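You operate a simulated robot arm through the tools that you are given. There is no shell and no other tool.

Carry out the task below with a simulated robot arm. There is one attempt and no reset: what you move stays moved.

## Task
Put things in order on the keyboard part of the desk. At the end: the orange click driver stands where the orange juice carton stood; the thin blue-top memory stick stands on top of the blue coiled lead (marked "VIDEO"); the orange juice carton stands where the thin blue-top memory stick stood; the red camera card is on the green coaster; whatever was shut is shut again. Leave all else as you found it, and nothing knocked over.
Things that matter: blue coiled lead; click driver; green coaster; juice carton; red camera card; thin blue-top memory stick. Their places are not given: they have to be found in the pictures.

The check looks at the end state, three seconds after you hand in, the way a careful person would. Anything else that was tipped, shoved, dropped, spilled or broken makes it a failure.

## Robot
A 7-joint arm with a two-finger parallel gripper, fixed in place. Base frame: the origin is at the foot of the arm, x ahead of it, y to its left, z up; the work surface is at about z = 2. Readings come in mm, rad, newtons and seconds.
With the tool pointing down near the work surface it reaches from about 240 to 620 mm from the base axis. Its first joint turns from -1.152 to 1.152 rad. Payload 2.6 kg.
Tool frame: the origin (TCP) lies between the finger pads and is the grasp point; the fingertips stand 30 mm ahead of it; z points along the fingers, y is the line along which they close. The gripper opens to 94 mm. The fingers are 28 mm wide and 10 mm thick; the gripper's body (50 by 96 mm) begins 55 mm behind the TCP.
Orientation is that of the tool frame in the base frame, as a unit quaternion [x, y, z, w]. With the fingers straight down and closing along the base's y, the tool's x points along the base's -x, its y along +y and its z along -z.

## Interface
- The arm moves only by the tool jog_arm. Its argument "commands" is a list of rows, each a list of 7 numbers: the shift along the base's x, y, z in units of 150 mm (1.0 is 150 mm), then the turn, a rotation vector about the base's x, y, z in units of 180 degrees (1.0 is 180 degrees), then the gripper command, from -1 (shut) to 1 (fully open), values between in proportion. In form: [[x, y, z, ax, ay, az, grip], ...]. A call has 1 to 20 rows; each row is the pose to reach, as a shift and turn from the pose commanded when the call began. A call with a number of a shift or a turn outside -1 to 1 is refused whole. Rows are played at 5 a second. More than 50 mm and 0.15 rad between two rows, or a gripper value outside its range, and nothing of the call is played. A pose out of reach is approached as far as the arm can. The call stops where the force on the tool passes 40 N (or 10 N more than at its start, if that is more) or the arm is blocked; 0.2 s more then pass. The fingers move at their own pace (about 72 mm/s each) and stop on an object; they squeeze with about 28 N. The grip force told is the motor's: it shows also when the fingers shut on nothing. Time passes only in rows, and 0.2 s behind the last, so rows that repeat a pose let the fingers close. The reply holds the time, the measured pose of the TCP, the force on the tool along the base axes, the opening and the grip force, in the units named above and with some noise, with the torque about the TCP (base axes, N m) and any sound that the robot's microphone picked up.
- Cameras (640 x 400 px; columns grow to the right, rows downward): "scene" is fixed at [43.1, 435.6, 570.3]; the picture's right is [-0.71, -0.70, 0.00], its down [-0.35, 0.36, -0.86] and it looks along [0.61, -0.62, -0.50] (base axes); focal length 309 px, centre (320, 200). "wrist" rides on the gripper at [76, 14, -103] in the tool frame; the picture's right is [-0.18, 0.98, 0.00], its down [-0.75, -0.14, -0.64] and it looks along [-0.63, -0.12, 0.77] (tool axes); focal length 243 px, centre (320, 200).
- get_image(camera): a new picture of that camera. No time passes.
- locate(camera, pixels): there is no depth. For up to 12 entries [column, row, z] of the newest picture of that camera ("zoom" is the newest enlarged one), the place [x, y] in the base frame at which the ray of that pixel passes the height z, good to about 2 mm. No time passes.
- enlarge(camera, box): a new picture of the part [left, top, right, bottom] of that camera's present view, enlarged. No time passes.
- sign_off(): hands the job in; it is judged then, once.

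Unless the task says otherwise, let go and move clear before handing in.

The tools are called after "Emit:" by a JSON object that holds its "op" and its "data". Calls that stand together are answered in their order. jog_arm: Moves the arm, as the interface text tells. Its arguments: {"type":"object","properties":{"commands":{"type":"array","items":{"type":"array","items":{"type":"number"}}}},"required":["commands"]} The other tools are called the same way: get_image (camera) takes a picture; locate (camera, pixels) gives the place at which the rays of pixels pass given heights; enlarge (camera, box) takes an enlarged picture of a part of a camera's view; sign_off () hands the job in.

At the start:

```text
clock: 0.0
position: [400.3, -138.3, 259.1]
ee_rot: [0.0, 1.0, 0.0, 0.0]
force: [0.7, -0.4, 0.2]
torque: [-0.03, 0.01, 0.01]
grip_width: 94.0
grasp_force: 0.1
```

scene: 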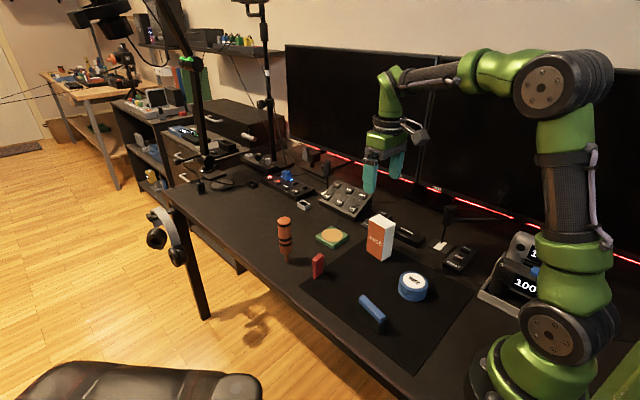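
wrist: 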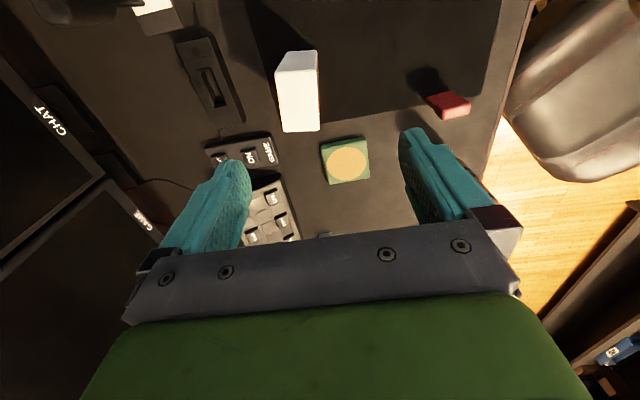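

The scene picture shows an orange/black cylinder near (285,238), a green coaster at (332,237), a red item at (318,265), a white/orange carton at (380,237), a blue coil at (412,287) and a blue bar at (373,313). I will enlarge these parts to identify each one.

Emit:
{"op": "enlarge", "data": {"camera": "scene", "box": [260, 190, 460, 340]}}

Emit:
{"op": "enlarge", "data": {"camera": "scene", "box": [180, 130, 340, 230]}}

Emit:
{"op": "enlarge", "data": {"camera": "scene", "box": [380, 190, 580, 330]}}

Emit:
{"op": "enlarge", "data": {"camera": "wrist", "box": [130, 0, 530, 250]}}

```text
2.67 times, centred on (360, 265) of scene
```

zoom: 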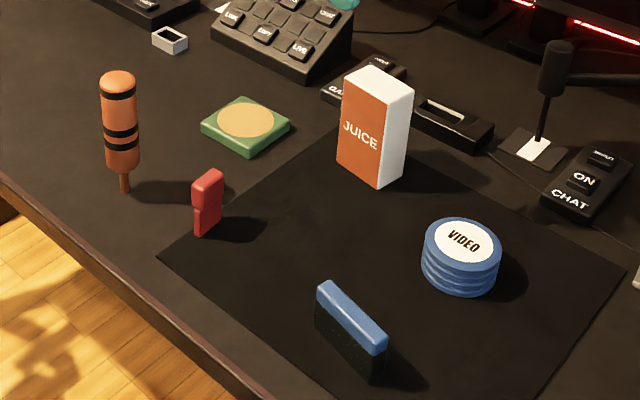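

```text
4.00 times, centred on (260, 180) of scene
```

zoom: 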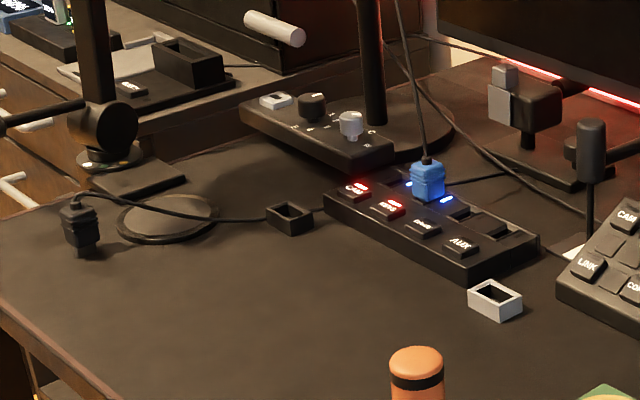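

```text
2.86 times, centred on (480, 260) of scene
```

zoom: 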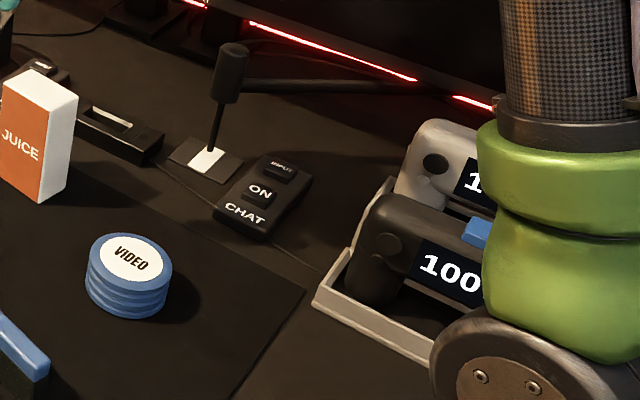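

```text
1.60 times, centred on (330, 125) of wrist
```

zoom: 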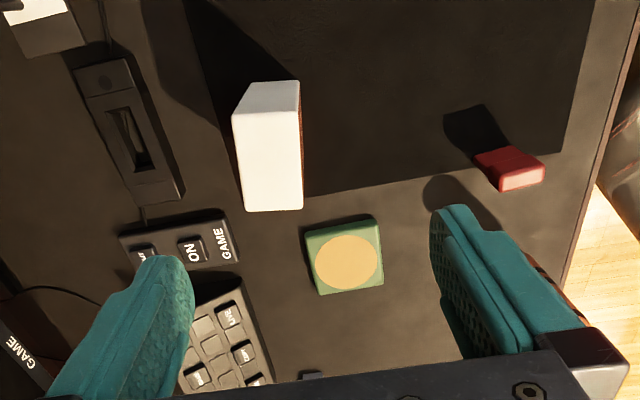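

The orange driver stands on a thin stem near zoom (125,185), the red card stands upright near (208,200), and the dark stick has a blue top near (350,320). I will enlarge each one further to find footprints and heights.

Emit:
{"op": "enlarge", "data": {"camera": "scene", "box": [265, 205, 345, 285]}}

Emit:
{"op": "enlarge", "data": {"camera": "scene", "box": [345, 260, 440, 340]}}

Emit:
{"op": "enlarge", "data": {"camera": "scene", "box": [350, 200, 450, 275]}}

Emit:
{"op": "get_image", "data": {"camera": "scene"}}

Emit:
{"op": "locate", "data": {"camera": "scene", "pixels": [[287, 263, 2], [285, 218, 100], [316, 279, 2], [332, 240, 2], [378, 260, 2], [413, 298, 2], [374, 329, 2], [373, 313, 30]]}}

```text
5.00 times, centred on (305, 245) of scene
```

zoom: 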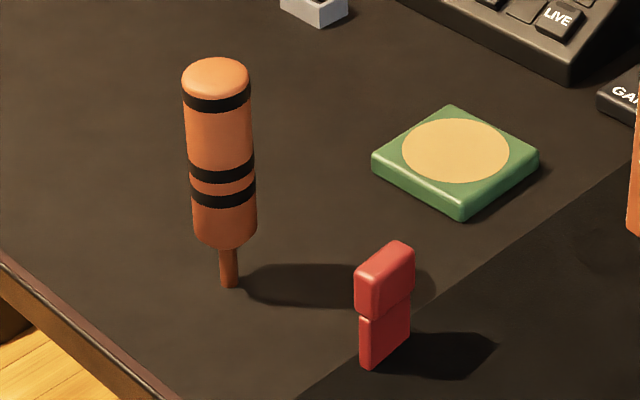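

```text
5.00 times, centred on (392, 300) of scene
```

zoom: 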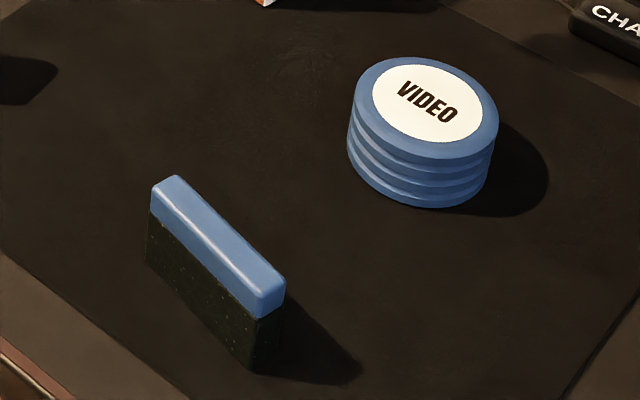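

```text
5.33 times, centred on (400, 238) of scene
```

zoom: 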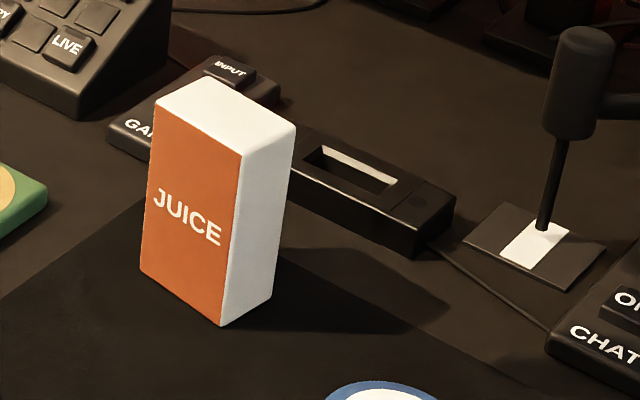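

```text
taken
```

scene: 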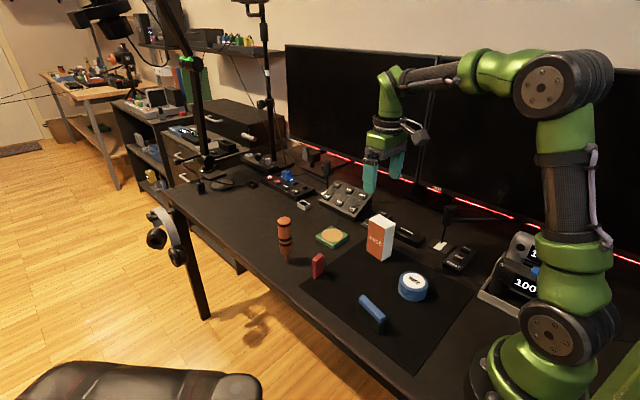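

```text
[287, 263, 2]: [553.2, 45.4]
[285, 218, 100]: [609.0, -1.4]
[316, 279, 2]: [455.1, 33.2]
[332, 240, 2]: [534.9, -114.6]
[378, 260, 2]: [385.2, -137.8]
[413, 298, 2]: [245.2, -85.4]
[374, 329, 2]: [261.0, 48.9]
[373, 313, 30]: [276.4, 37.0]
```

The carton's bottom corner is at scene (381.3,261.6) and its top corner at (385.4,229.2). I will read the bottom corners and some trial heights to get footprints and heights.

Emit:
{"op": "locate", "data": {"camera": "scene", "pixels": [[366.25, 251.1, 2], [381.25, 261.6, 2], [391, 256.4, 2], [385.4, 229.2, 80], [385.4, 229.2, 100], [385.4, 229.2, 120], [369, 219.8, 100], [395.5, 224.1, 100], [378.4, 214.9, 100]]}}

Emit:
{"op": "locate", "data": {"camera": "scene", "pixels": [[357.4, 312.4, 2], [378.4, 334, 2], [383.6, 329, 2], [358.4, 297.4, 30], [363.6, 295.2, 30], [385, 315.6, 30], [380, 319.6, 30], [358.4, 297.4, 40], [363.6, 295.2, 40], [385, 315.6, 40], [380, 319.6, 40]]}}

Emit:
{"op": "locate", "data": {"camera": "scene", "pixels": [[286.8, 262.6, 2], [284.2, 221, 100], [284.2, 221, 80], [313, 277.8, 2], [322.6, 272, 2], [312.4, 262, 50], [324, 256, 50], [319, 254, 50], [315.4, 264.8, 50], [331, 226, 10], [332.5, 248, 2], [347.5, 235, 2]]}}

```text
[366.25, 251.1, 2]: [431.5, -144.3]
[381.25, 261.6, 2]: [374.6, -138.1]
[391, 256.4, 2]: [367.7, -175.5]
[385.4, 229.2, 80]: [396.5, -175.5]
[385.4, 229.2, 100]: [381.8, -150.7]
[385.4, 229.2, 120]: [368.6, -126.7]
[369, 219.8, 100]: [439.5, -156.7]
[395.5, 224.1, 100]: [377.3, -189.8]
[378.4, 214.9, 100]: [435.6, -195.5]
```

```text
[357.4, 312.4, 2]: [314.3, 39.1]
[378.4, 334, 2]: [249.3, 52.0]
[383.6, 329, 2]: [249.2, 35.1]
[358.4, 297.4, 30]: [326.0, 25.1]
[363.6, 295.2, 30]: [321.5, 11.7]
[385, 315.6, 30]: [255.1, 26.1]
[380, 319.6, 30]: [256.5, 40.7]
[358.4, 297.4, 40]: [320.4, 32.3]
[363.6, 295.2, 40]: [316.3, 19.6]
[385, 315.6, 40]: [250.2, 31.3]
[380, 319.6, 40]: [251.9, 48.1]
```

```text
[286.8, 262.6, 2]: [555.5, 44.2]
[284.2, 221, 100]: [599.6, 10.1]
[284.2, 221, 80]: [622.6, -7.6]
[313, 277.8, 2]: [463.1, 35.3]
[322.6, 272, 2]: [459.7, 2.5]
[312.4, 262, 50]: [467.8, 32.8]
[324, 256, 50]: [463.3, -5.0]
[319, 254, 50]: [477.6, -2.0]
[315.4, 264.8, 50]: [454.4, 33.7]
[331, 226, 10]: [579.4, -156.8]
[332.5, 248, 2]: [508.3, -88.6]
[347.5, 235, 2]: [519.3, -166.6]
```

The carton measures about 57 × 38 × 112 mm at (400,-160), and the stick about 66 × 16 × 42 mm at (280,37). I will move the hand to hover nearer the base at height 259 so the wrist camera can look down on the stick and lead.

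Emit:
{"op": "jog_arm", "data": {"commands": [[-0.07, 0.16, 0, 0, 0, 0, 1], [-0.14, 0.32, 0, 0, 0, 0, 1], [-0.21, 0.48, 0, 0, 0, 0, 1], [-0.28, 0.64, 0, 0, 0, 0, 1], [-0.35, 0.8, 0, 0, 0, 0, 1], [-0.4, 0.95, 0, 0, 0, 0, 1], [-0.4, 0.95, 0, 0, 0, 0, 1]]}}

Emit:
{"op": "get_image", "data": {"camera": "wrist"}}

Emit:
{"op": "get_image", "data": {"camera": "scene"}}

```text
clock: 1.6
position: [339.6, 5.9, 257.9]
ee_rot: [0.0, 1.0, -0.001, 0.0]
force: [-0.4, -0.5, -0.1]
torque: [0.01, -0.03, 0.02]
grip_width: 94.1
grasp_force: 0.1
```

```text
taken
```

wrist: 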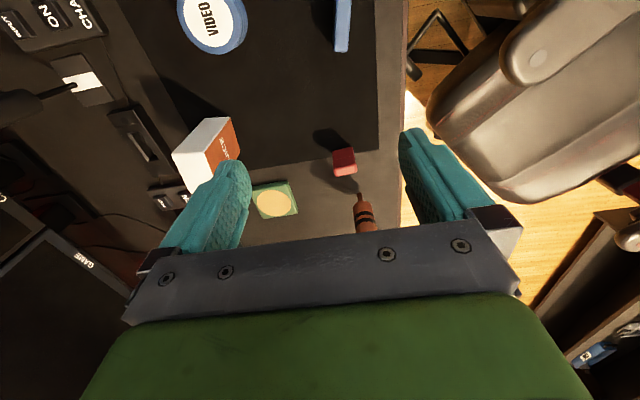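

```text
taken
```

scene: 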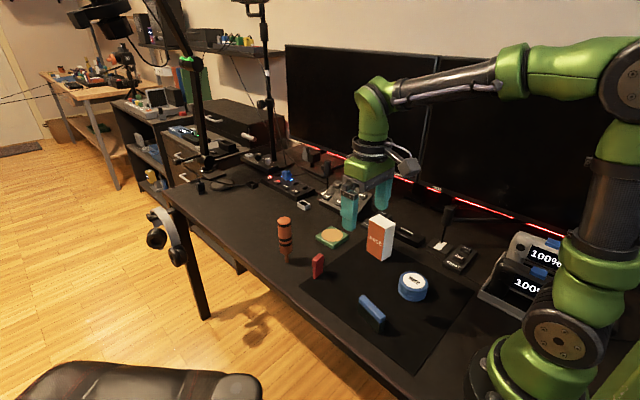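

The wrist picture shows the lead at (210,20) and the stick at (342,20), both cut by the top edge. I will move back 75 mm in x to see them whole.

Emit:
{"op": "jog_arm", "data": {"commands": [[-0.17, 0, 0, 0, 0, 0, 1], [-0.34, 0, 0, 0, 0, 0, 1], [-0.5, 0, 0, 0, 0, 0, 1], [-0.5, 0, 0, 0, 0, 0, 1]]}}

Emit:
{"op": "get_image", "data": {"camera": "wrist"}}

Emit:
{"op": "enlarge", "data": {"camera": "wrist", "box": [180, 0, 420, 150]}}

```text
clock: 2.6
position: [262.8, 4.6, 257.7]
ee_rot: [0.0, 1.0, -0.001, 0.0]
force: [0.0, 0.3, 0.5]
torque: [0.02, -0.05, -0.01]
grip_width: 94.0
grasp_force: 0.1
```

```text
taken
```

wrist: 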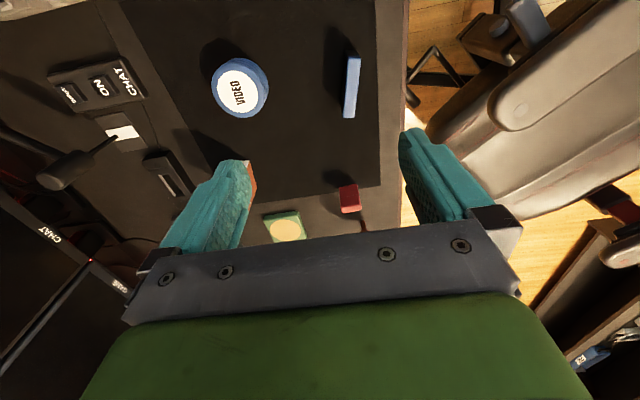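

```text
2.67 times, centred on (300, 75) of wrist
```

zoom: 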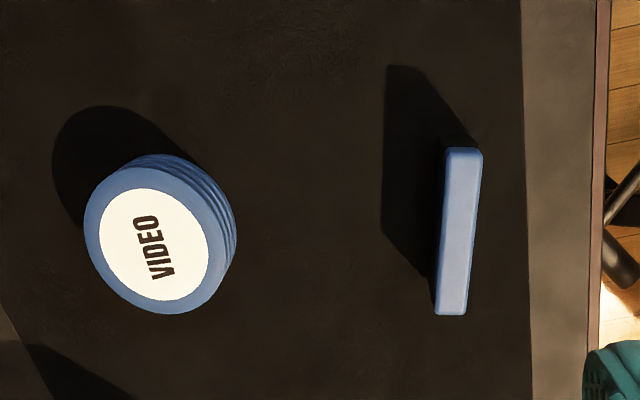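

The zoom shows the stick's top corners at (446,148), (482,150), (466,314) and (436,312), and the lead's label centre near (155,244). I will locate these at candidate heights.

Emit:
{"op": "locate", "data": {"camera": "zoom", "pixels": [[446, 148, 42], [482, 150, 42], [466, 314, 42], [436, 312, 42], [155, 244, 30], [155, 244, 40], [86, 225, 35], [209, 262, 35], [145, 165, 35], [168, 315, 35], [237, 245, 2], [165, 154, 2]]}}

Emit:
{"op": "locate", "data": {"camera": "scene", "pixels": [[398.6, 282, 35], [427.8, 283, 35], [413, 271.4, 35], [413, 292, 35], [412.8, 279.6, 30], [412.8, 279.6, 40], [414, 301.6, 2], [399.4, 292, 2], [426, 293, 2]]}}

```text
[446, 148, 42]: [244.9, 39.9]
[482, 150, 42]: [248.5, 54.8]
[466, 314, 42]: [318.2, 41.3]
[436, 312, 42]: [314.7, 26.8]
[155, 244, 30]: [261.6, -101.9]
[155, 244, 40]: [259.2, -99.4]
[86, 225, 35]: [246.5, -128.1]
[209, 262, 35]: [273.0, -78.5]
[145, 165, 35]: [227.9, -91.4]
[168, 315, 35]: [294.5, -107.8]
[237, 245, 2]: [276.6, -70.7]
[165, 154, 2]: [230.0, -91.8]
```

```text
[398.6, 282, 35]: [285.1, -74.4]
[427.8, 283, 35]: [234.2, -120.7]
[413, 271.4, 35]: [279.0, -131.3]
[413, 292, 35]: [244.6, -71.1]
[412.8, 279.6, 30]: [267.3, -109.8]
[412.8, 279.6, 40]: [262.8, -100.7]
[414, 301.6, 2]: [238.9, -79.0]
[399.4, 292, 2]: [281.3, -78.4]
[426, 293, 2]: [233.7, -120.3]
```

Combining both views, the stick is centred near (279.5,39.5), turned about -11.5°, with its top at z≈50. The lead is centred near (260,-99) with its top at z≈42. I will come down above the stick with the hand turned by -11.5° and look again.

Emit:
{"op": "jog_arm", "data": {"commands": [[0.03, 0.06, -0.2, 0, 0, -0.016, 1], [0.06, 0.12, -0.4, 0, 0, -0.032, 1], [0.09, 0.18, -0.6, 0, 0, -0.048, 1], [0.111, 0.233, -0.8, 0, 0, -0.064, 1], [0.111, 0.233, -0.9, 0, 0, -0.064, 1], [0.111, 0.233, -0.9, 0, 0, -0.064, 1]]}}

Emit:
{"op": "get_image", "data": {"camera": "wrist"}}

Emit:
{"op": "get_image", "data": {"camera": "scene"}}

```text
clock: 4.0
position: [280.8, 39.1, 122.2]
ee_rot: [0.101, 0.995, 0.0, 0.0]
force: [-0.4, -0.6, 0.6]
torque: [-0.02, 0.02, -0.01]
grip_width: 93.6
grasp_force: 0.0
```

```text
taken
```

wrist: 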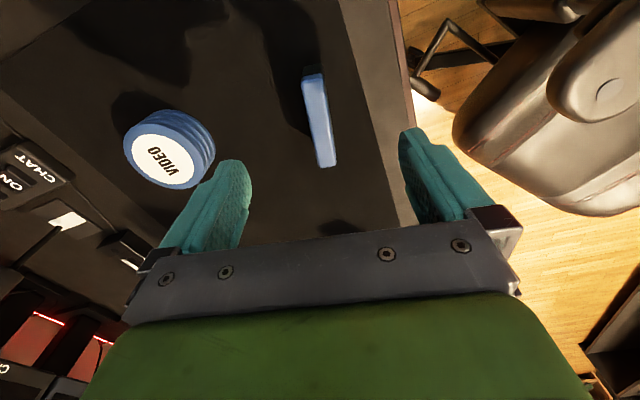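

```text
taken
```

scene: 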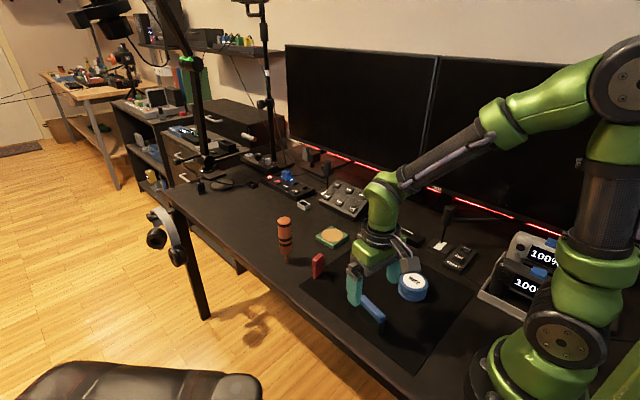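

The stick now lies between the fingers at wrist pixels (302–335, 75–168). I will enlarge it and locate its top corners to refine centre and angle.

Emit:
{"op": "enlarge", "data": {"camera": "wrist", "box": [260, 50, 380, 180]}}

```text
3.08 times, centred on (320, 115) of wrist
```

zoom: 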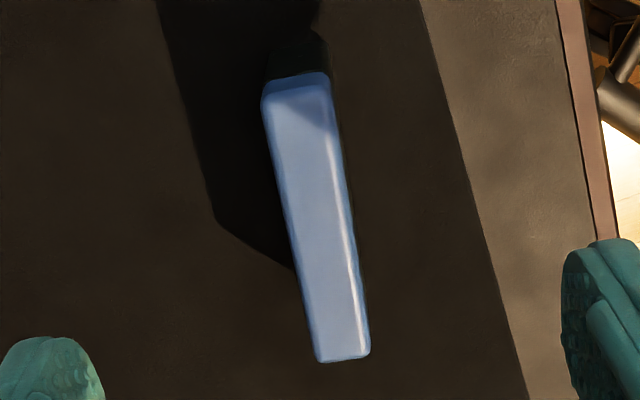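

Emit:
{"op": "locate", "data": {"camera": "zoom", "pixels": [[262, 98, 50], [330, 88, 50], [370, 355, 50], [318, 360, 50], [262, 98, 46], [330, 88, 46], [370, 355, 46], [318, 360, 46]]}}

```text
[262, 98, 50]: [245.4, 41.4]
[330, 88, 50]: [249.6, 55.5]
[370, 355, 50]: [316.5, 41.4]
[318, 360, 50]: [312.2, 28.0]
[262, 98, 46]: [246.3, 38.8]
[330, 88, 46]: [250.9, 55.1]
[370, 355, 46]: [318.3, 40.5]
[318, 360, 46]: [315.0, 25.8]
```

The stick's centre reads about (281,41) at -11.6°, so the hand is aligned within 2 mm. I will descend to z≈40, then close the gripper on it.

Emit:
{"op": "jog_arm", "data": {"commands": [[0, 0.01, -0.15, 0, 0, 0, 1], [0, 0.01, -0.3, 0, 0, 0, 1], [0, 0.01, -0.45, 0, 0, 0, 1], [0, 0.01, -0.545, 0, 0, 0, 1], [0, 0.01, -0.545, 0, 0, 0, 1]]}}

Emit:
{"op": "get_image", "data": {"camera": "wrist"}}

Emit:
{"op": "get_image", "data": {"camera": "scene"}}

```text
clock: 5.2
position: [281.7, 40.8, 40.5]
ee_rot: [0.1, 0.995, 0.0, 0.0]
force: [0.2, -0.3, -0.1]
torque: [0.02, -0.02, 0.01]
grip_width: 94.0
grasp_force: 0.2
```

```text
taken
```

wrist: 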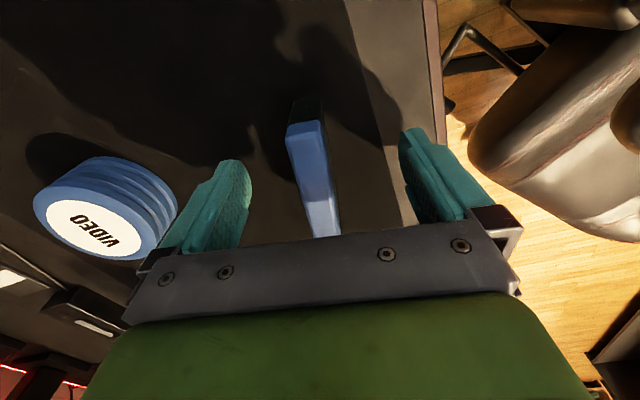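

```text
taken
```

scene: 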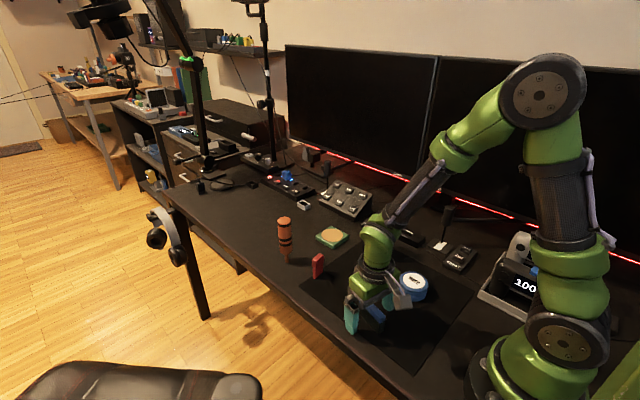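

The hand sits around the stick at z=40.5 with no contact force. I will close the fingers on it, holding the pose for several rows.

Emit:
{"op": "jog_arm", "data": {"commands": [[0, 0, 0, 0, 0, 0, 0.2], [0, 0, 0, 0, 0, 0, -0.3], [0, 0, 0, 0, 0, 0, -1], [0, 0, 0, 0, 0, 0, -1], [0, 0, 0, 0, 0, 0, -1], [0, 0, 0, 0, 0, 0, -1]]}}

Emit:
{"op": "get_image", "data": {"camera": "wrist"}}

```text
clock: 6.6
position: [281.3, 41.9, 40.5]
ee_rot: [0.101, 0.995, 0.001, -0.001]
force: [-0.7, -0.1, 0.5]
torque: [0.01, 0.02, 0.03]
grip_width: 19.2
grasp_force: 28.3
```

```text
taken
```

wrist: 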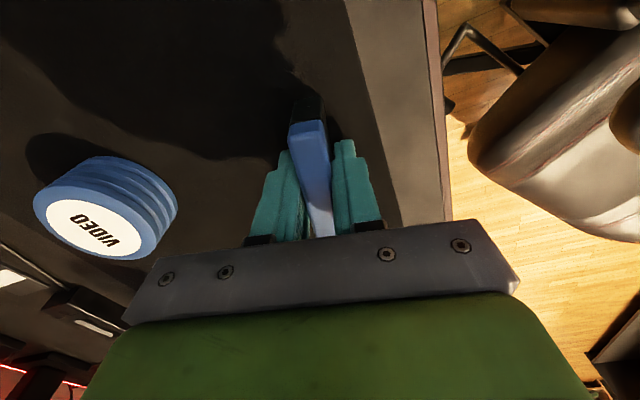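

The grip closed at 19.2 mm with 28 N, so the stick is held. I will lift straight up 75 mm and check that it comes whole.

Emit:
{"op": "jog_arm", "data": {"commands": [[0, 0, 0.05, 0, 0, 0, -1], [0, 0, 0.15, 0, 0, 0, -1], [0, 0, 0.3, 0, 0, 0, -1], [0, 0, 0.45, 0, 0, 0, -1], [0, 0, 0.55, 0, 0, 0, -1], [0, 0, 0.55, 0, 0, 0, -1]]}}

Emit:
{"op": "get_image", "data": {"camera": "wrist"}}

Emit:
{"op": "enlarge", "data": {"camera": "scene", "box": [320, 230, 460, 340]}}

```text
clock: 8.0
position: [280.6, 41.1, 124.6]
ee_rot: [0.101, 0.995, 0.0, -0.001]
force: [-0.3, 0.1, -0.7]
torque: [0.01, -0.01, 0.02]
grip_width: 19.5
grasp_force: 28.3
```

```text
taken
```

wrist: 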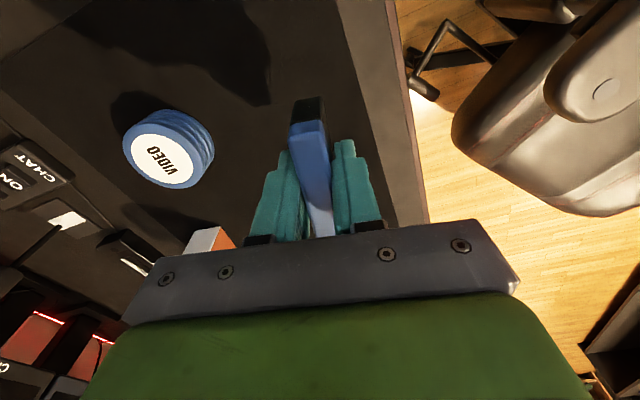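

```text
3.64 times, centred on (390, 285) of scene
```

zoom: 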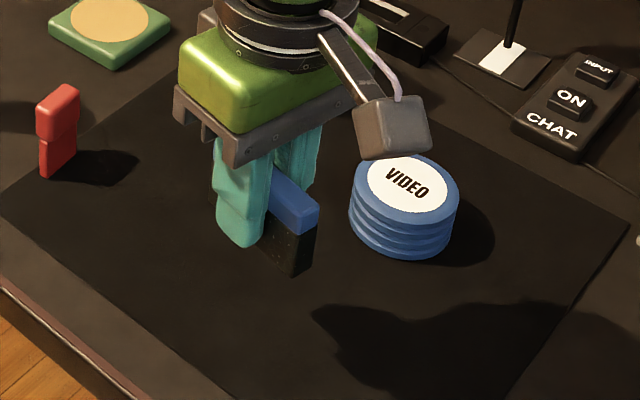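

The stick came up whole, with its blue top and dark body both visible in the zoom near (290,230). I will refine the lead's position from this wrist view before carrying over.

Emit:
{"op": "enlarge", "data": {"camera": "wrist", "box": [110, 90, 230, 200]}}

```text
3.64 times, centred on (170, 145) of wrist
```

zoom: 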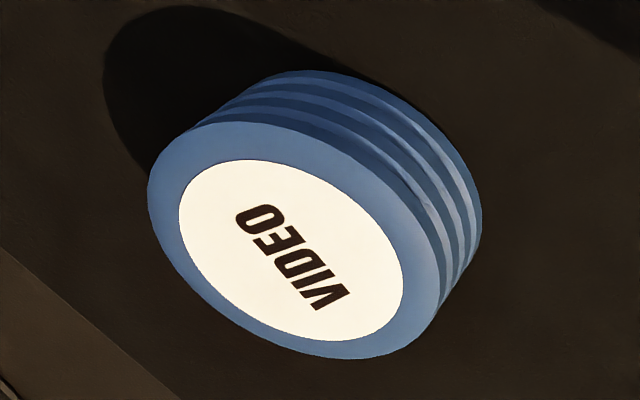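

Emit:
{"op": "locate", "data": {"camera": "zoom", "pixels": [[179, 215, 42], [403, 285, 42], [250, 159, 42], [340, 341, 42], [291, 250, 42], [291, 250, 36], [291, 250, 48], [198, 275, 42], [370, 215, 42], [300, 337, 42], [290, 163, 42]]}}

Emit:
{"op": "locate", "data": {"camera": "scene", "pixels": [[402.4, 281.5, 42], [423.2, 281.5, 42], [412.8, 273.3, 42], [412.8, 288, 42]]}}

```text
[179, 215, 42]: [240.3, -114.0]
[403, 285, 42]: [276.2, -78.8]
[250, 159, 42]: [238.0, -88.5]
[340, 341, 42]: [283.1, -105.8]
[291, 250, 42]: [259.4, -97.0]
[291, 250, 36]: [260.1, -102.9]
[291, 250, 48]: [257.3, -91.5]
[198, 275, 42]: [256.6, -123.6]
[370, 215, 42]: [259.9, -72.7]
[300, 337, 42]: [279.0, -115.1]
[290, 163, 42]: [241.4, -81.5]
```

```text
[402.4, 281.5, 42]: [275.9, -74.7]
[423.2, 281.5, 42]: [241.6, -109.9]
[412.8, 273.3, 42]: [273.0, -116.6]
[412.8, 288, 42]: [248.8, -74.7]
```

The lead's centre comes out near (260,-98) with its top at z≈41. I will carry the stick across at the present height (its bottom at about z 86) and stop above the lead.

Emit:
{"op": "jog_arm", "data": {"commands": [[-0.02, -0.13, 0, 0, 0, 0, -1], [-0.04, -0.27, 0, 0, 0, 0, -1], [-0.06, -0.4, 0, 0, 0, 0, -1], [-0.08, -0.53, 0, 0, 0, 0, -1], [-0.1, -0.67, 0, 0, 0, 0, -1], [-0.12, -0.8, 0, 0, 0, 0, -1], [-0.137, -0.927, 0, 0, 0, 0, -1], [-0.137, -0.927, 0, 0, 0, 0, -1]]}}

Emit:
{"op": "get_image", "data": {"camera": "wrist"}}

Emit:
{"op": "enlarge", "data": {"camera": "scene", "box": [340, 220, 480, 330]}}

```text
clock: 9.8
position: [260.7, -97.4, 124.3]
ee_rot: [0.101, 0.995, 0.0, 0.0]
force: [-0.4, 0.5, -0.2]
torque: [-0.02, -0.02, 0.02]
grip_width: 19.2
grasp_force: 28.1
```

```text
taken
```

wrist: 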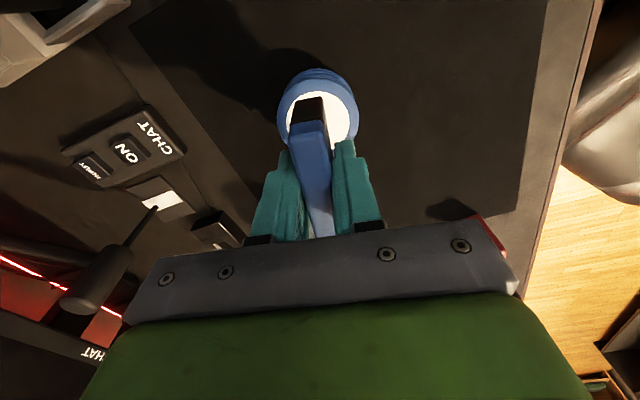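

```text
3.64 times, centred on (410, 275) of scene
```

zoom: 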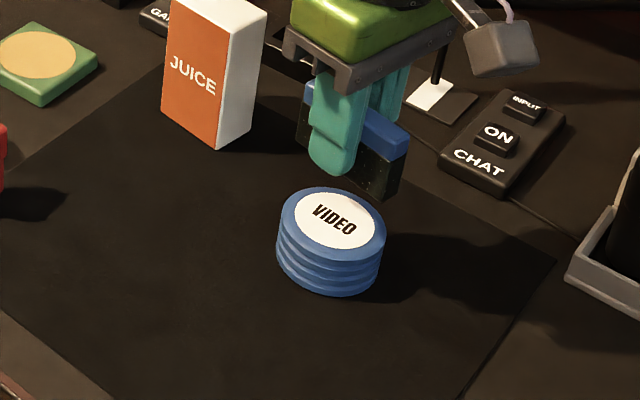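

The stick hangs directly over the lead in the wrist view, with the rim at columns 277–358 and the white label at 288–349. I will locate the rim to confirm centring before lowering.

Emit:
{"op": "enlarge", "data": {"camera": "wrist", "box": [260, 60, 380, 170]}}

Emit:
{"op": "locate", "data": {"camera": "wrist", "pixels": [[277, 108, 41], [358, 108, 41], [288, 120, 41], [349, 120, 41], [307, 153, 41], [336, 142, 41]]}}

```text
3.64 times, centred on (320, 115) of wrist
```

zoom: 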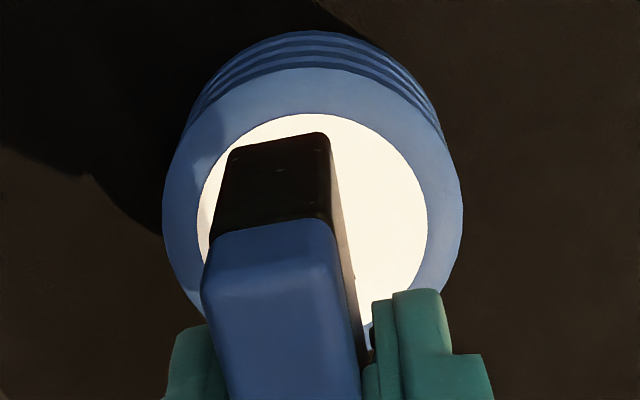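

```text
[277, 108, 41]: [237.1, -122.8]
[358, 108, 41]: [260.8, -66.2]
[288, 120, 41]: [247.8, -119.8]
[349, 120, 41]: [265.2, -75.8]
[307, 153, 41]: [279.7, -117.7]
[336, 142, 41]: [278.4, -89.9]
```

Emit:
{"op": "locate", "data": {"camera": "zoom", "pixels": [[163, 220, 41], [463, 200, 41], [290, 68, 41], [197, 215, 41], [428, 220, 41], [310, 114, 41], [250, 140, 41], [390, 147, 41], [405, 290, 41], [203, 260, 41]]}}

```text
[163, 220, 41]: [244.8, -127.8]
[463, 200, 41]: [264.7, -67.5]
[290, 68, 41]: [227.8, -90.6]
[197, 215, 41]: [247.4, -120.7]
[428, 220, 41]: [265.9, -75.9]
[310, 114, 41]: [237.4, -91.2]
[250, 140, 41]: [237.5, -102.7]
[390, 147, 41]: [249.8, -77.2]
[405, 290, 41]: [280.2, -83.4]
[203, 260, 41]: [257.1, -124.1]
```

Circle fits put the lead's centre at about (259.5,-99), within 2 mm of the held stick. I will nudge and lower to just above the expected contact height of TCP z≈80.

Emit:
{"op": "jog_arm", "data": {"commands": [[-0.005, -0.008, -0.08, 0, 0, 0, -1], [-0.005, -0.008, -0.16, 0, 0, 0, -1], [-0.005, -0.008, -0.23, 0, 0, 0, -1], [-0.005, -0.008, -0.265, 0, 0, 0, -1], [-0.005, -0.008, -0.265, 0, 0, 0, -1]]}}

Emit:
{"op": "enlarge", "data": {"camera": "scene", "box": [370, 240, 450, 310]}}

Emit:
{"op": "enlarge", "data": {"camera": "wrist", "box": [230, 60, 430, 240]}}

```text
clock: 11.0
position: [260.7, -99.2, 84.0]
ee_rot: [0.1, 0.995, 0.0, -0.001]
force: [0.1, -0.3, -0.4]
torque: [0.02, -0.01, 0.0]
grip_width: 19.4
grasp_force: 28.0
```

```text
5.71 times, centred on (410, 275) of scene
```

zoom: 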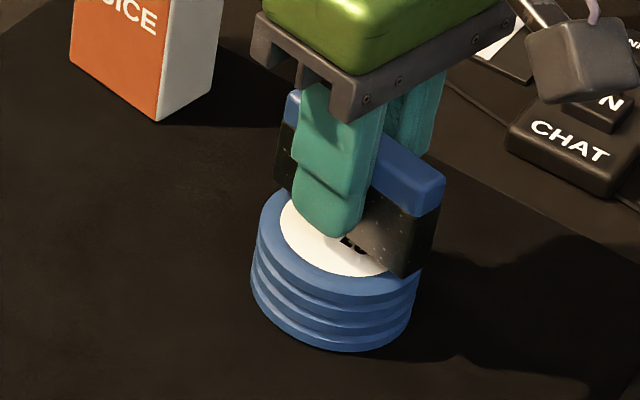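

```text
2.22 times, centred on (330, 150) of wrist
```

zoom: 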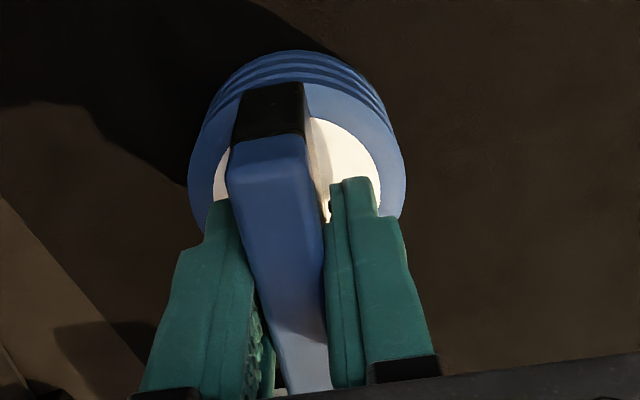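

The stick is just above the label with a small gap visible and no contact force yet. I will lower in 1 mm steps and read the force.

Emit:
{"op": "jog_arm", "data": {"commands": [[0, 0, -0.007, 0, 0, 0, -1], [0, 0, -0.013, 0, 0, 0, -1], [0, 0, -0.013, 0, 0, 0, -1]]}}

```text
clock: 11.8
position: [259.8, -99.5, 82.6]
ee_rot: [0.099, 0.995, 0.0, -0.001]
force: [0.3, 0.2, 0.4]
torque: [-0.03, 0.0, 0.02]
grip_width: 19.1
grasp_force: 27.9
```

The force is still near zero at z=82.6. I will continue down in 1 mm steps.

Emit:
{"op": "jog_arm", "data": {"commands": [[0, 0, -0.007, 0, 0, 0, -1], [0, 0, -0.007, 0, 0, 0, -1]]}}

Emit:
{"op": "jog_arm", "data": {"commands": [[0, 0, -0.007, 0, 0, 0, -1], [0, 0, -0.007, 0, 0, 0, -1]]}}

```text
clock: 12.4
position: [259.9, -99.3, 81.2]
ee_rot: [0.099, 0.995, 0.0, 0.0]
force: [0.4, -0.3, -0.1]
torque: [0.01, 0.03, -0.02]
grip_width: 19.3
grasp_force: 27.9
```

```text
clock: 13.0
position: [259.6, -99.7, 79.3]
ee_rot: [0.101, 0.995, -0.001, 0.0]
force: [0.1, 0.2, -1.0]
torque: [-0.01, 0.0, 0.02]
grip_width: 19.6
grasp_force: 28.2
```

Still no clear contact at z≈80. I will go on in 1 mm steps.

Emit:
{"op": "jog_arm", "data": {"commands": [[0, 0, -0.007, 0, 0, 0, -1], [0, 0, -0.007, 0, 0, 0, -1]]}}

Emit:
{"op": "enlarge", "data": {"camera": "scene", "box": [385, 255, 435, 305]}}

```text
clock: 13.6
position: [259.3, -99.5, 79.7]
ee_rot: [0.1, 0.995, 0.0, 0.0]
force: [0.5, 0.2, -0.6]
torque: [-0.01, 0.03, 0.03]
grip_width: 19.6
grasp_force: 28.2
```

```text
8.00 times, centred on (410, 280) of scene
```

zoom: 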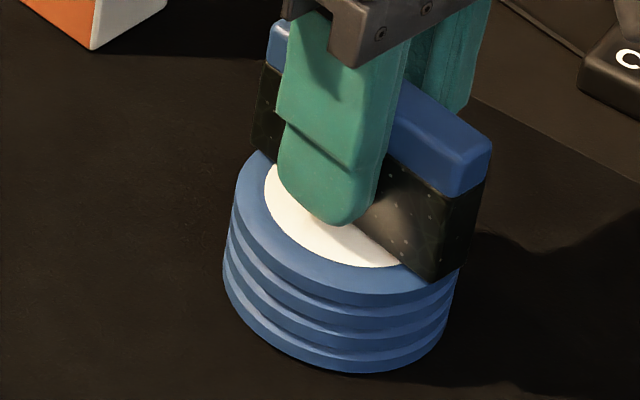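

The stick looks very close to the label now. Readings carry about 1 mm of noise, so I will step down another 1 mm at a time.

Emit:
{"op": "jog_arm", "data": {"commands": [[0, 0, -0.007, 0, 0, 0, -1], [0, 0, -0.007, 0, 0, 0, -1]]}}

Emit:
{"op": "jog_arm", "data": {"commands": [[0, 0, -0.007, 0, 0, 0, -1], [0, 0, -0.007, 0, 0, 0, -1]]}}

```text
clock: 14.2
position: [259.8, -99.0, 76.9]
ee_rot: [0.1, 0.995, 0.0, 0.0]
force: [-0.2, -0.3, 0.1]
torque: [-0.02, 0.01, 0.03]
grip_width: 19.4
grasp_force: 27.8
```

```text
clock: 14.8
position: [260.2, -98.5, 76.7]
ee_rot: [0.101, 0.995, 0.001, 0.0]
force: [0.2, 0.7, -0.4]
torque: [0.0, -0.01, 0.04]
grip_width: 19.5
grasp_force: 27.7
```

No contact force at z≈77 either, so the lead's top is a little lower than I estimated. I will keep stepping down 1 mm.

Emit:
{"op": "jog_arm", "data": {"commands": [[0, 0, -0.007, 0, 0, 0, -1], [0, 0, -0.007, 0, 0, 0, -1]]}}

Emit:
{"op": "enlarge", "data": {"camera": "scene", "box": [385, 255, 435, 305]}}

Emit:
{"op": "enlarge", "data": {"camera": "wrist", "box": [260, 60, 380, 170]}}

```text
clock: 15.4
position: [260.4, -100.1, 76.3]
ee_rot: [0.1, 0.995, 0.0, 0.001]
force: [-4.7, 1.7, 19.5]
torque: [0.03, 0.21, 0.0]
grip_width: 19.5
grasp_force: 27.7
```

```text
8.00 times, centred on (410, 280) of scene
```

zoom: 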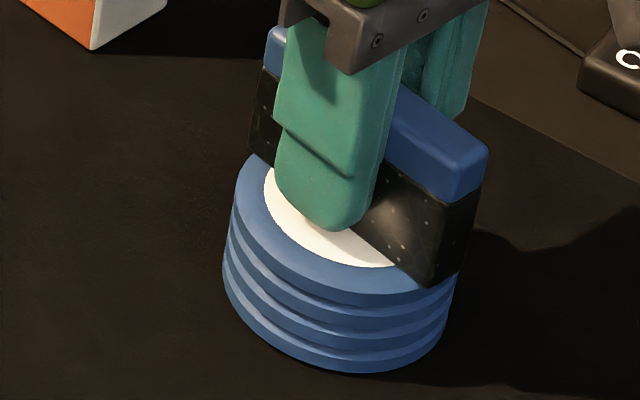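

```text
3.64 times, centred on (320, 115) of wrist
```

zoom: 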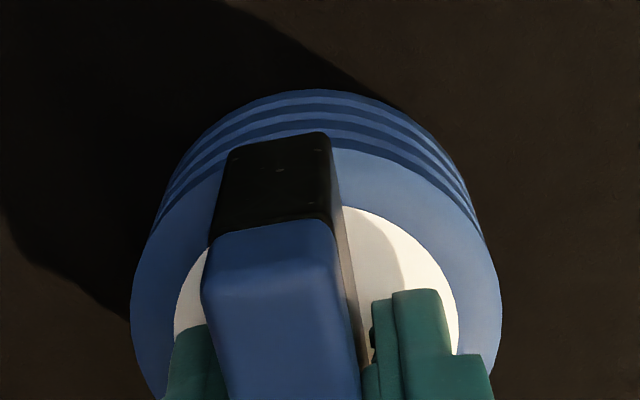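

Contact reads 19.5 N at z≈76, and the stick stands flat on the label. I will ease up 0.5 mm to take off the load, then open gently.

Emit:
{"op": "jog_arm", "data": {"commands": [[0, 0, 0.004, 0, 0, 0, -1], [0, 0, 0.004, 0, 0, 0, -1]]}}

```text
clock: 16.0
position: [259.9, -100.1, 75.8]
ee_rot: [0.1, 0.995, -0.001, 0.001]
force: [1.1, -0.2, 7.9]
torque: [0.0, -0.08, 0.01]
grip_width: 19.5
grasp_force: 28.4
```

The load is down to about 8 N, still in light contact. I will open the fingers in stages and hold still.

Emit:
{"op": "jog_arm", "data": {"commands": [[0, 0, 0.002, 0, 0, 0, -0.55], [0, 0, 0.002, 0, 0, 0, -0.5], [0, 0, 0.002, 0, 0, 0, -0.4], [0, 0, 0.002, 0, 0, 0, -0.2], [0, 0, 0.002, 0, 0, 0, 0], [0, 0, 0.002, 0, 0, 0, 0]]}}

Emit:
{"op": "enlarge", "data": {"camera": "scene", "box": [370, 240, 450, 310]}}

Emit:
{"op": "enlarge", "data": {"camera": "wrist", "box": [230, 60, 430, 240]}}

```text
clock: 17.4
position: [260.7, -98.5, 76.3]
ee_rot: [0.099, 0.995, 0.0, 0.0]
force: [-0.5, -0.2, -0.5]
torque: [-0.01, 0.05, 0.01]
grip_width: 47.0
grasp_force: 0.0
```

```text
5.71 times, centred on (410, 275) of scene
```

zoom: 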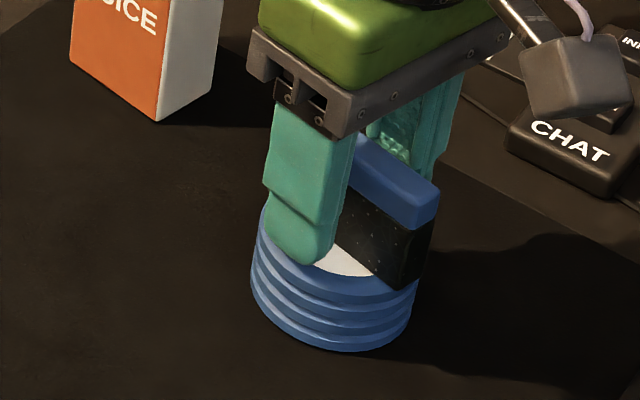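

```text
2.22 times, centred on (330, 150) of wrist
```

zoom: 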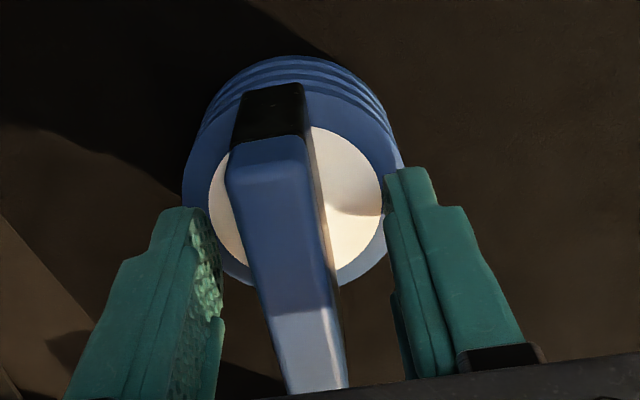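

The stick stands freely on the lead with the fingers clear on both sides. I will rise straight up and view it again.

Emit:
{"op": "jog_arm", "data": {"commands": [[0, 0, 0.1, 0, 0, 0, 0], [0, 0, 0.25, 0, 0, 0, 0], [0, 0, 0.45, 0, 0, 0, 0.2], [0, 0, 0.65, 0, 0, 0, 0.5], [0, 0, 0.85, 0, 0, 0, 1], [0, 0, 0.95, 0, 0, 0, 1], [0, 0, 0.95, 0, 0, 0, 1]]}}

Emit:
{"op": "get_image", "data": {"camera": "wrist"}}

Emit:
{"op": "enlarge", "data": {"camera": "scene", "box": [345, 210, 445, 320]}}

```text
clock: 19.0
position: [260.9, -99.8, 220.9]
ee_rot: [0.1, 0.995, 0.001, 0.001]
force: [0.2, 0.0, -0.3]
torque: [-0.01, -0.04, 0.0]
grip_width: 93.9
grasp_force: 0.0
```

```text
taken
```

wrist: 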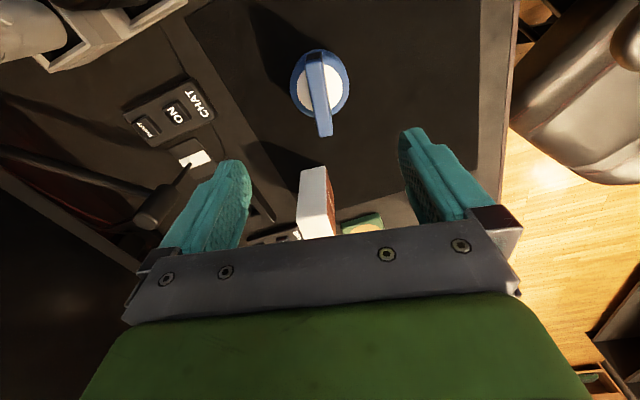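

```text
3.64 times, centred on (395, 265) of scene
```

zoom: 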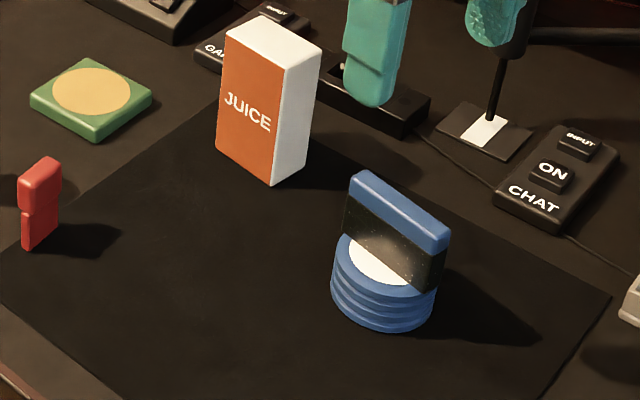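

The stick is standing squarely on the lead in the scene zoom near (395,240). Next is the carton, so I will check the positions of its neighbours: the slotted block at scene (394–417,237–249) and the mic at (441,246) with its head at (450,206).

Emit:
{"op": "locate", "data": {"camera": "scene", "pixels": [[441, 246, 2], [448, 220, 50], [450, 206, 80], [450, 206, 100], [450, 206, 120], [394.4, 237, 2], [417, 248.9, 2], [425, 240, 20], [405, 220, 20], [388, 205, 15], [372, 222, 15]]}}

Emit:
{"op": "jog_arm", "data": {"commands": [[0.15, -0.11, 0.07, 0, 0, 0, 1], [0.3, -0.22, 0.14, 0, 0, 0, 1], [0.4, -0.3, 0.2, 0, 0, 0, 1], [0.46, -0.33, 0.23, 0, 0, 0, 1], [0.46, -0.33, 0.23, 0, 0, 0, 1]]}}

Emit:
{"op": "get_image", "data": {"camera": "wrist"}}

```text
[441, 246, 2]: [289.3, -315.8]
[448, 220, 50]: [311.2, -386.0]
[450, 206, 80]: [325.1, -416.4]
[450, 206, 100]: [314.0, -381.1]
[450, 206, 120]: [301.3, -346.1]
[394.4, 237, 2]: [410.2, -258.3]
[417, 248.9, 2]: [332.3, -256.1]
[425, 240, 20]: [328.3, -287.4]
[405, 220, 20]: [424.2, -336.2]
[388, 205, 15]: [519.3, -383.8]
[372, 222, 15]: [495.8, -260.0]
```

```text
clock: 20.2
position: [330.2, -148.4, 253.3]
ee_rot: [0.1, 0.995, 0.0, 0.0]
force: [0.1, -0.5, 0.6]
torque: [0.0, -0.02, 0.02]
grip_width: 94.1
grasp_force: 0.0
```

```text
taken
```

wrist: 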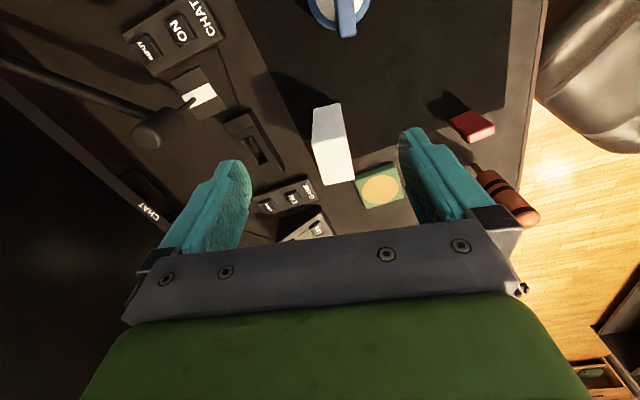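

The carton's white top is at wrist (313–355, 103–185). The slotted block lies beyond y=-256 and is clear. I will enlarge the carton to locate its top corners.

Emit:
{"op": "enlarge", "data": {"camera": "wrist", "box": [280, 80, 420, 215]}}

```text
2.96 times, centred on (350, 148) of wrist
```

zoom: 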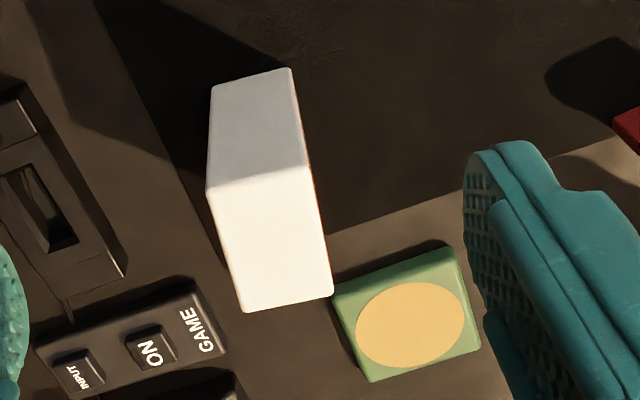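

Emit:
{"op": "locate", "data": {"camera": "zoom", "pixels": [[207, 190, 111], [310, 168, 111], [333, 297, 111], [242, 312, 111], [207, 190, 106], [310, 168, 106], [333, 297, 106], [242, 312, 106], [289, 69, 2], [212, 87, 2]]}}

```text
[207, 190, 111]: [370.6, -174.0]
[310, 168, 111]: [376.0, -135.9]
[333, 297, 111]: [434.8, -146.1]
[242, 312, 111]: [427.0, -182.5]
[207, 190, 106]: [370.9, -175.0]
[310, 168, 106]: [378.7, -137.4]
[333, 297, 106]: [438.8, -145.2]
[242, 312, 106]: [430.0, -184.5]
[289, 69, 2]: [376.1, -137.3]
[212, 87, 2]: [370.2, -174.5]
```

At z=111 the carton's top corners give a centre at (402,-159.6), turned about -9.5°, matching the bottom corners. I will align above it with a +2° turn and stop at z≈170.

Emit:
{"op": "jog_arm", "data": {"commands": [[0.16, -0.025, 0, 0, 0, 0.004, 1], [0.32, -0.05, 0, 0, 0, 0.008, 1], [0.479, -0.075, -0.1, 0, 0, 0.011, 1], [0.479, -0.075, -0.3, 0, 0, 0.011, 1], [0.479, -0.075, -0.5, 0, 0, 0.011, 1], [0.479, -0.075, -0.55, 0, 0, 0.011, 1], [0.479, -0.075, -0.55, 0, 0, 0.011, 1]]}}

Emit:
{"op": "get_image", "data": {"camera": "wrist"}}

Emit:
{"op": "enlarge", "data": {"camera": "scene", "box": [310, 160, 450, 280]}}

```text
clock: 21.8
position: [400.0, -159.6, 170.5]
ee_rot: [0.083, 0.997, 0.0, 0.0]
force: [0.1, -0.3, -0.7]
torque: [0.02, -0.03, 0.01]
grip_width: 94.1
grasp_force: 0.0
```

```text
taken
```

wrist: 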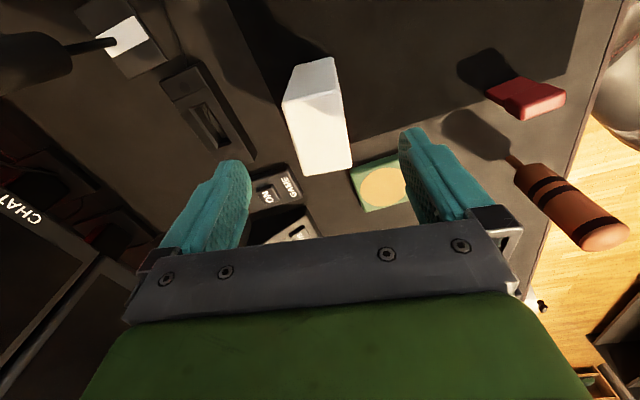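

```text
3.33 times, centred on (380, 220) of scene
```

zoom: 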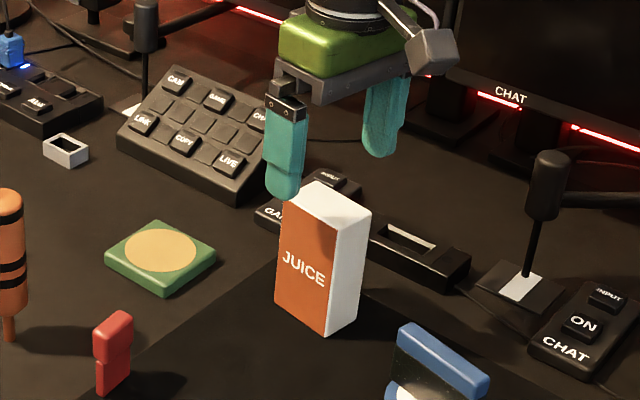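

The carton's top is between the fingers at wrist (282–351, 85–176). I will check those corners once more before descending.

Emit:
{"op": "locate", "data": {"camera": "wrist", "pixels": [[282, 103, 111], [336, 87, 111], [351, 165, 111], [305, 176, 111]]}}

```text
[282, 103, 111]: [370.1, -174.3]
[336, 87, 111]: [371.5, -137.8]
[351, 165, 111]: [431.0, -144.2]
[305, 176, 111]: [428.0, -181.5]
```

The check gives (400–402,-159.5), matching the hand at (400,-159.6). I will descend to z≈70 and then close.

Emit:
{"op": "jog_arm", "data": {"commands": [[0.005, 0, -0.15, 0, 0, 0, 1], [0.005, 0, -0.3, 0, 0, 0, 1], [0.005, 0, -0.45, 0, 0, 0, 1], [0.005, 0, -0.6, 0, 0, 0, 1], [0.005, 0, -0.667, 0, 0, 0, 1], [0.005, 0, -0.667, 0, 0, 0, 1]]}}

Emit:
{"op": "get_image", "data": {"camera": "wrist"}}

Emit:
{"op": "enlarge", "data": {"camera": "scene", "box": [330, 190, 450, 280]}}

```text
clock: 23.2
position: [401.0, -159.4, 69.9]
ee_rot: [0.083, 0.997, -0.001, 0.0]
force: [-0.3, 0.2, -0.8]
torque: [0.03, 0.0, 0.01]
grip_width: 93.9
grasp_force: 0.1
```

```text
taken
```

wrist: 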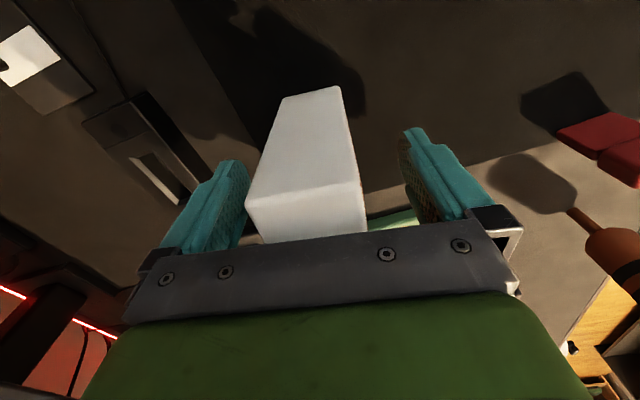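

```text
4.44 times, centred on (390, 235) of scene
```

zoom: 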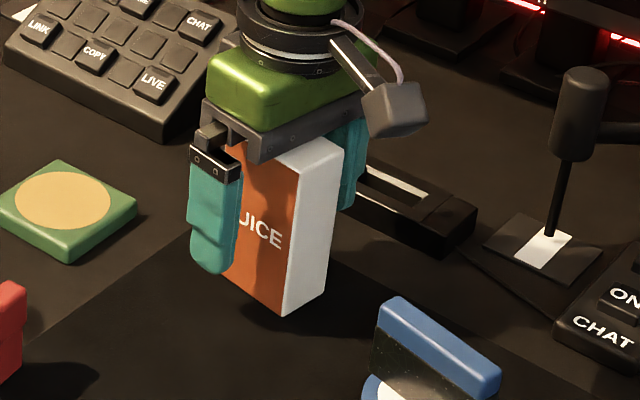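

The column of the carton's near top edge (246–362, centre 304) is just where a centred box would show, so it is centred. I will close the fingers.

Emit:
{"op": "jog_arm", "data": {"commands": [[0, 0, 0, 0, 0, 0, 0.5], [0, 0, 0, 0, 0, 0, 0], [0, 0, 0, 0, 0, 0, -0.3], [0, 0, 0, 0, 0, 0, -1], [0, 0, 0, 0, 0, 0, -1], [0, 0, 0, 0, 0, 0, -1]]}}

Emit:
{"op": "get_image", "data": {"camera": "wrist"}}

```text
clock: 24.6
position: [399.8, -160.8, 72.5]
ee_rot: [0.082, 0.997, 0.0, 0.0]
force: [-0.2, 0.0, 0.1]
torque: [0.01, 0.0, -0.06]
grip_width: 43.0
grasp_force: 27.9
```

```text
taken
```

wrist: 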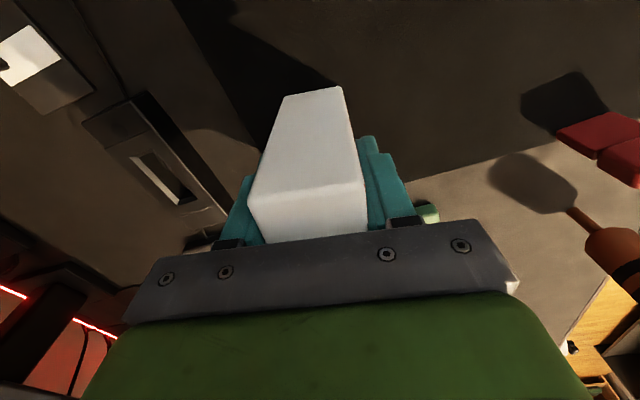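

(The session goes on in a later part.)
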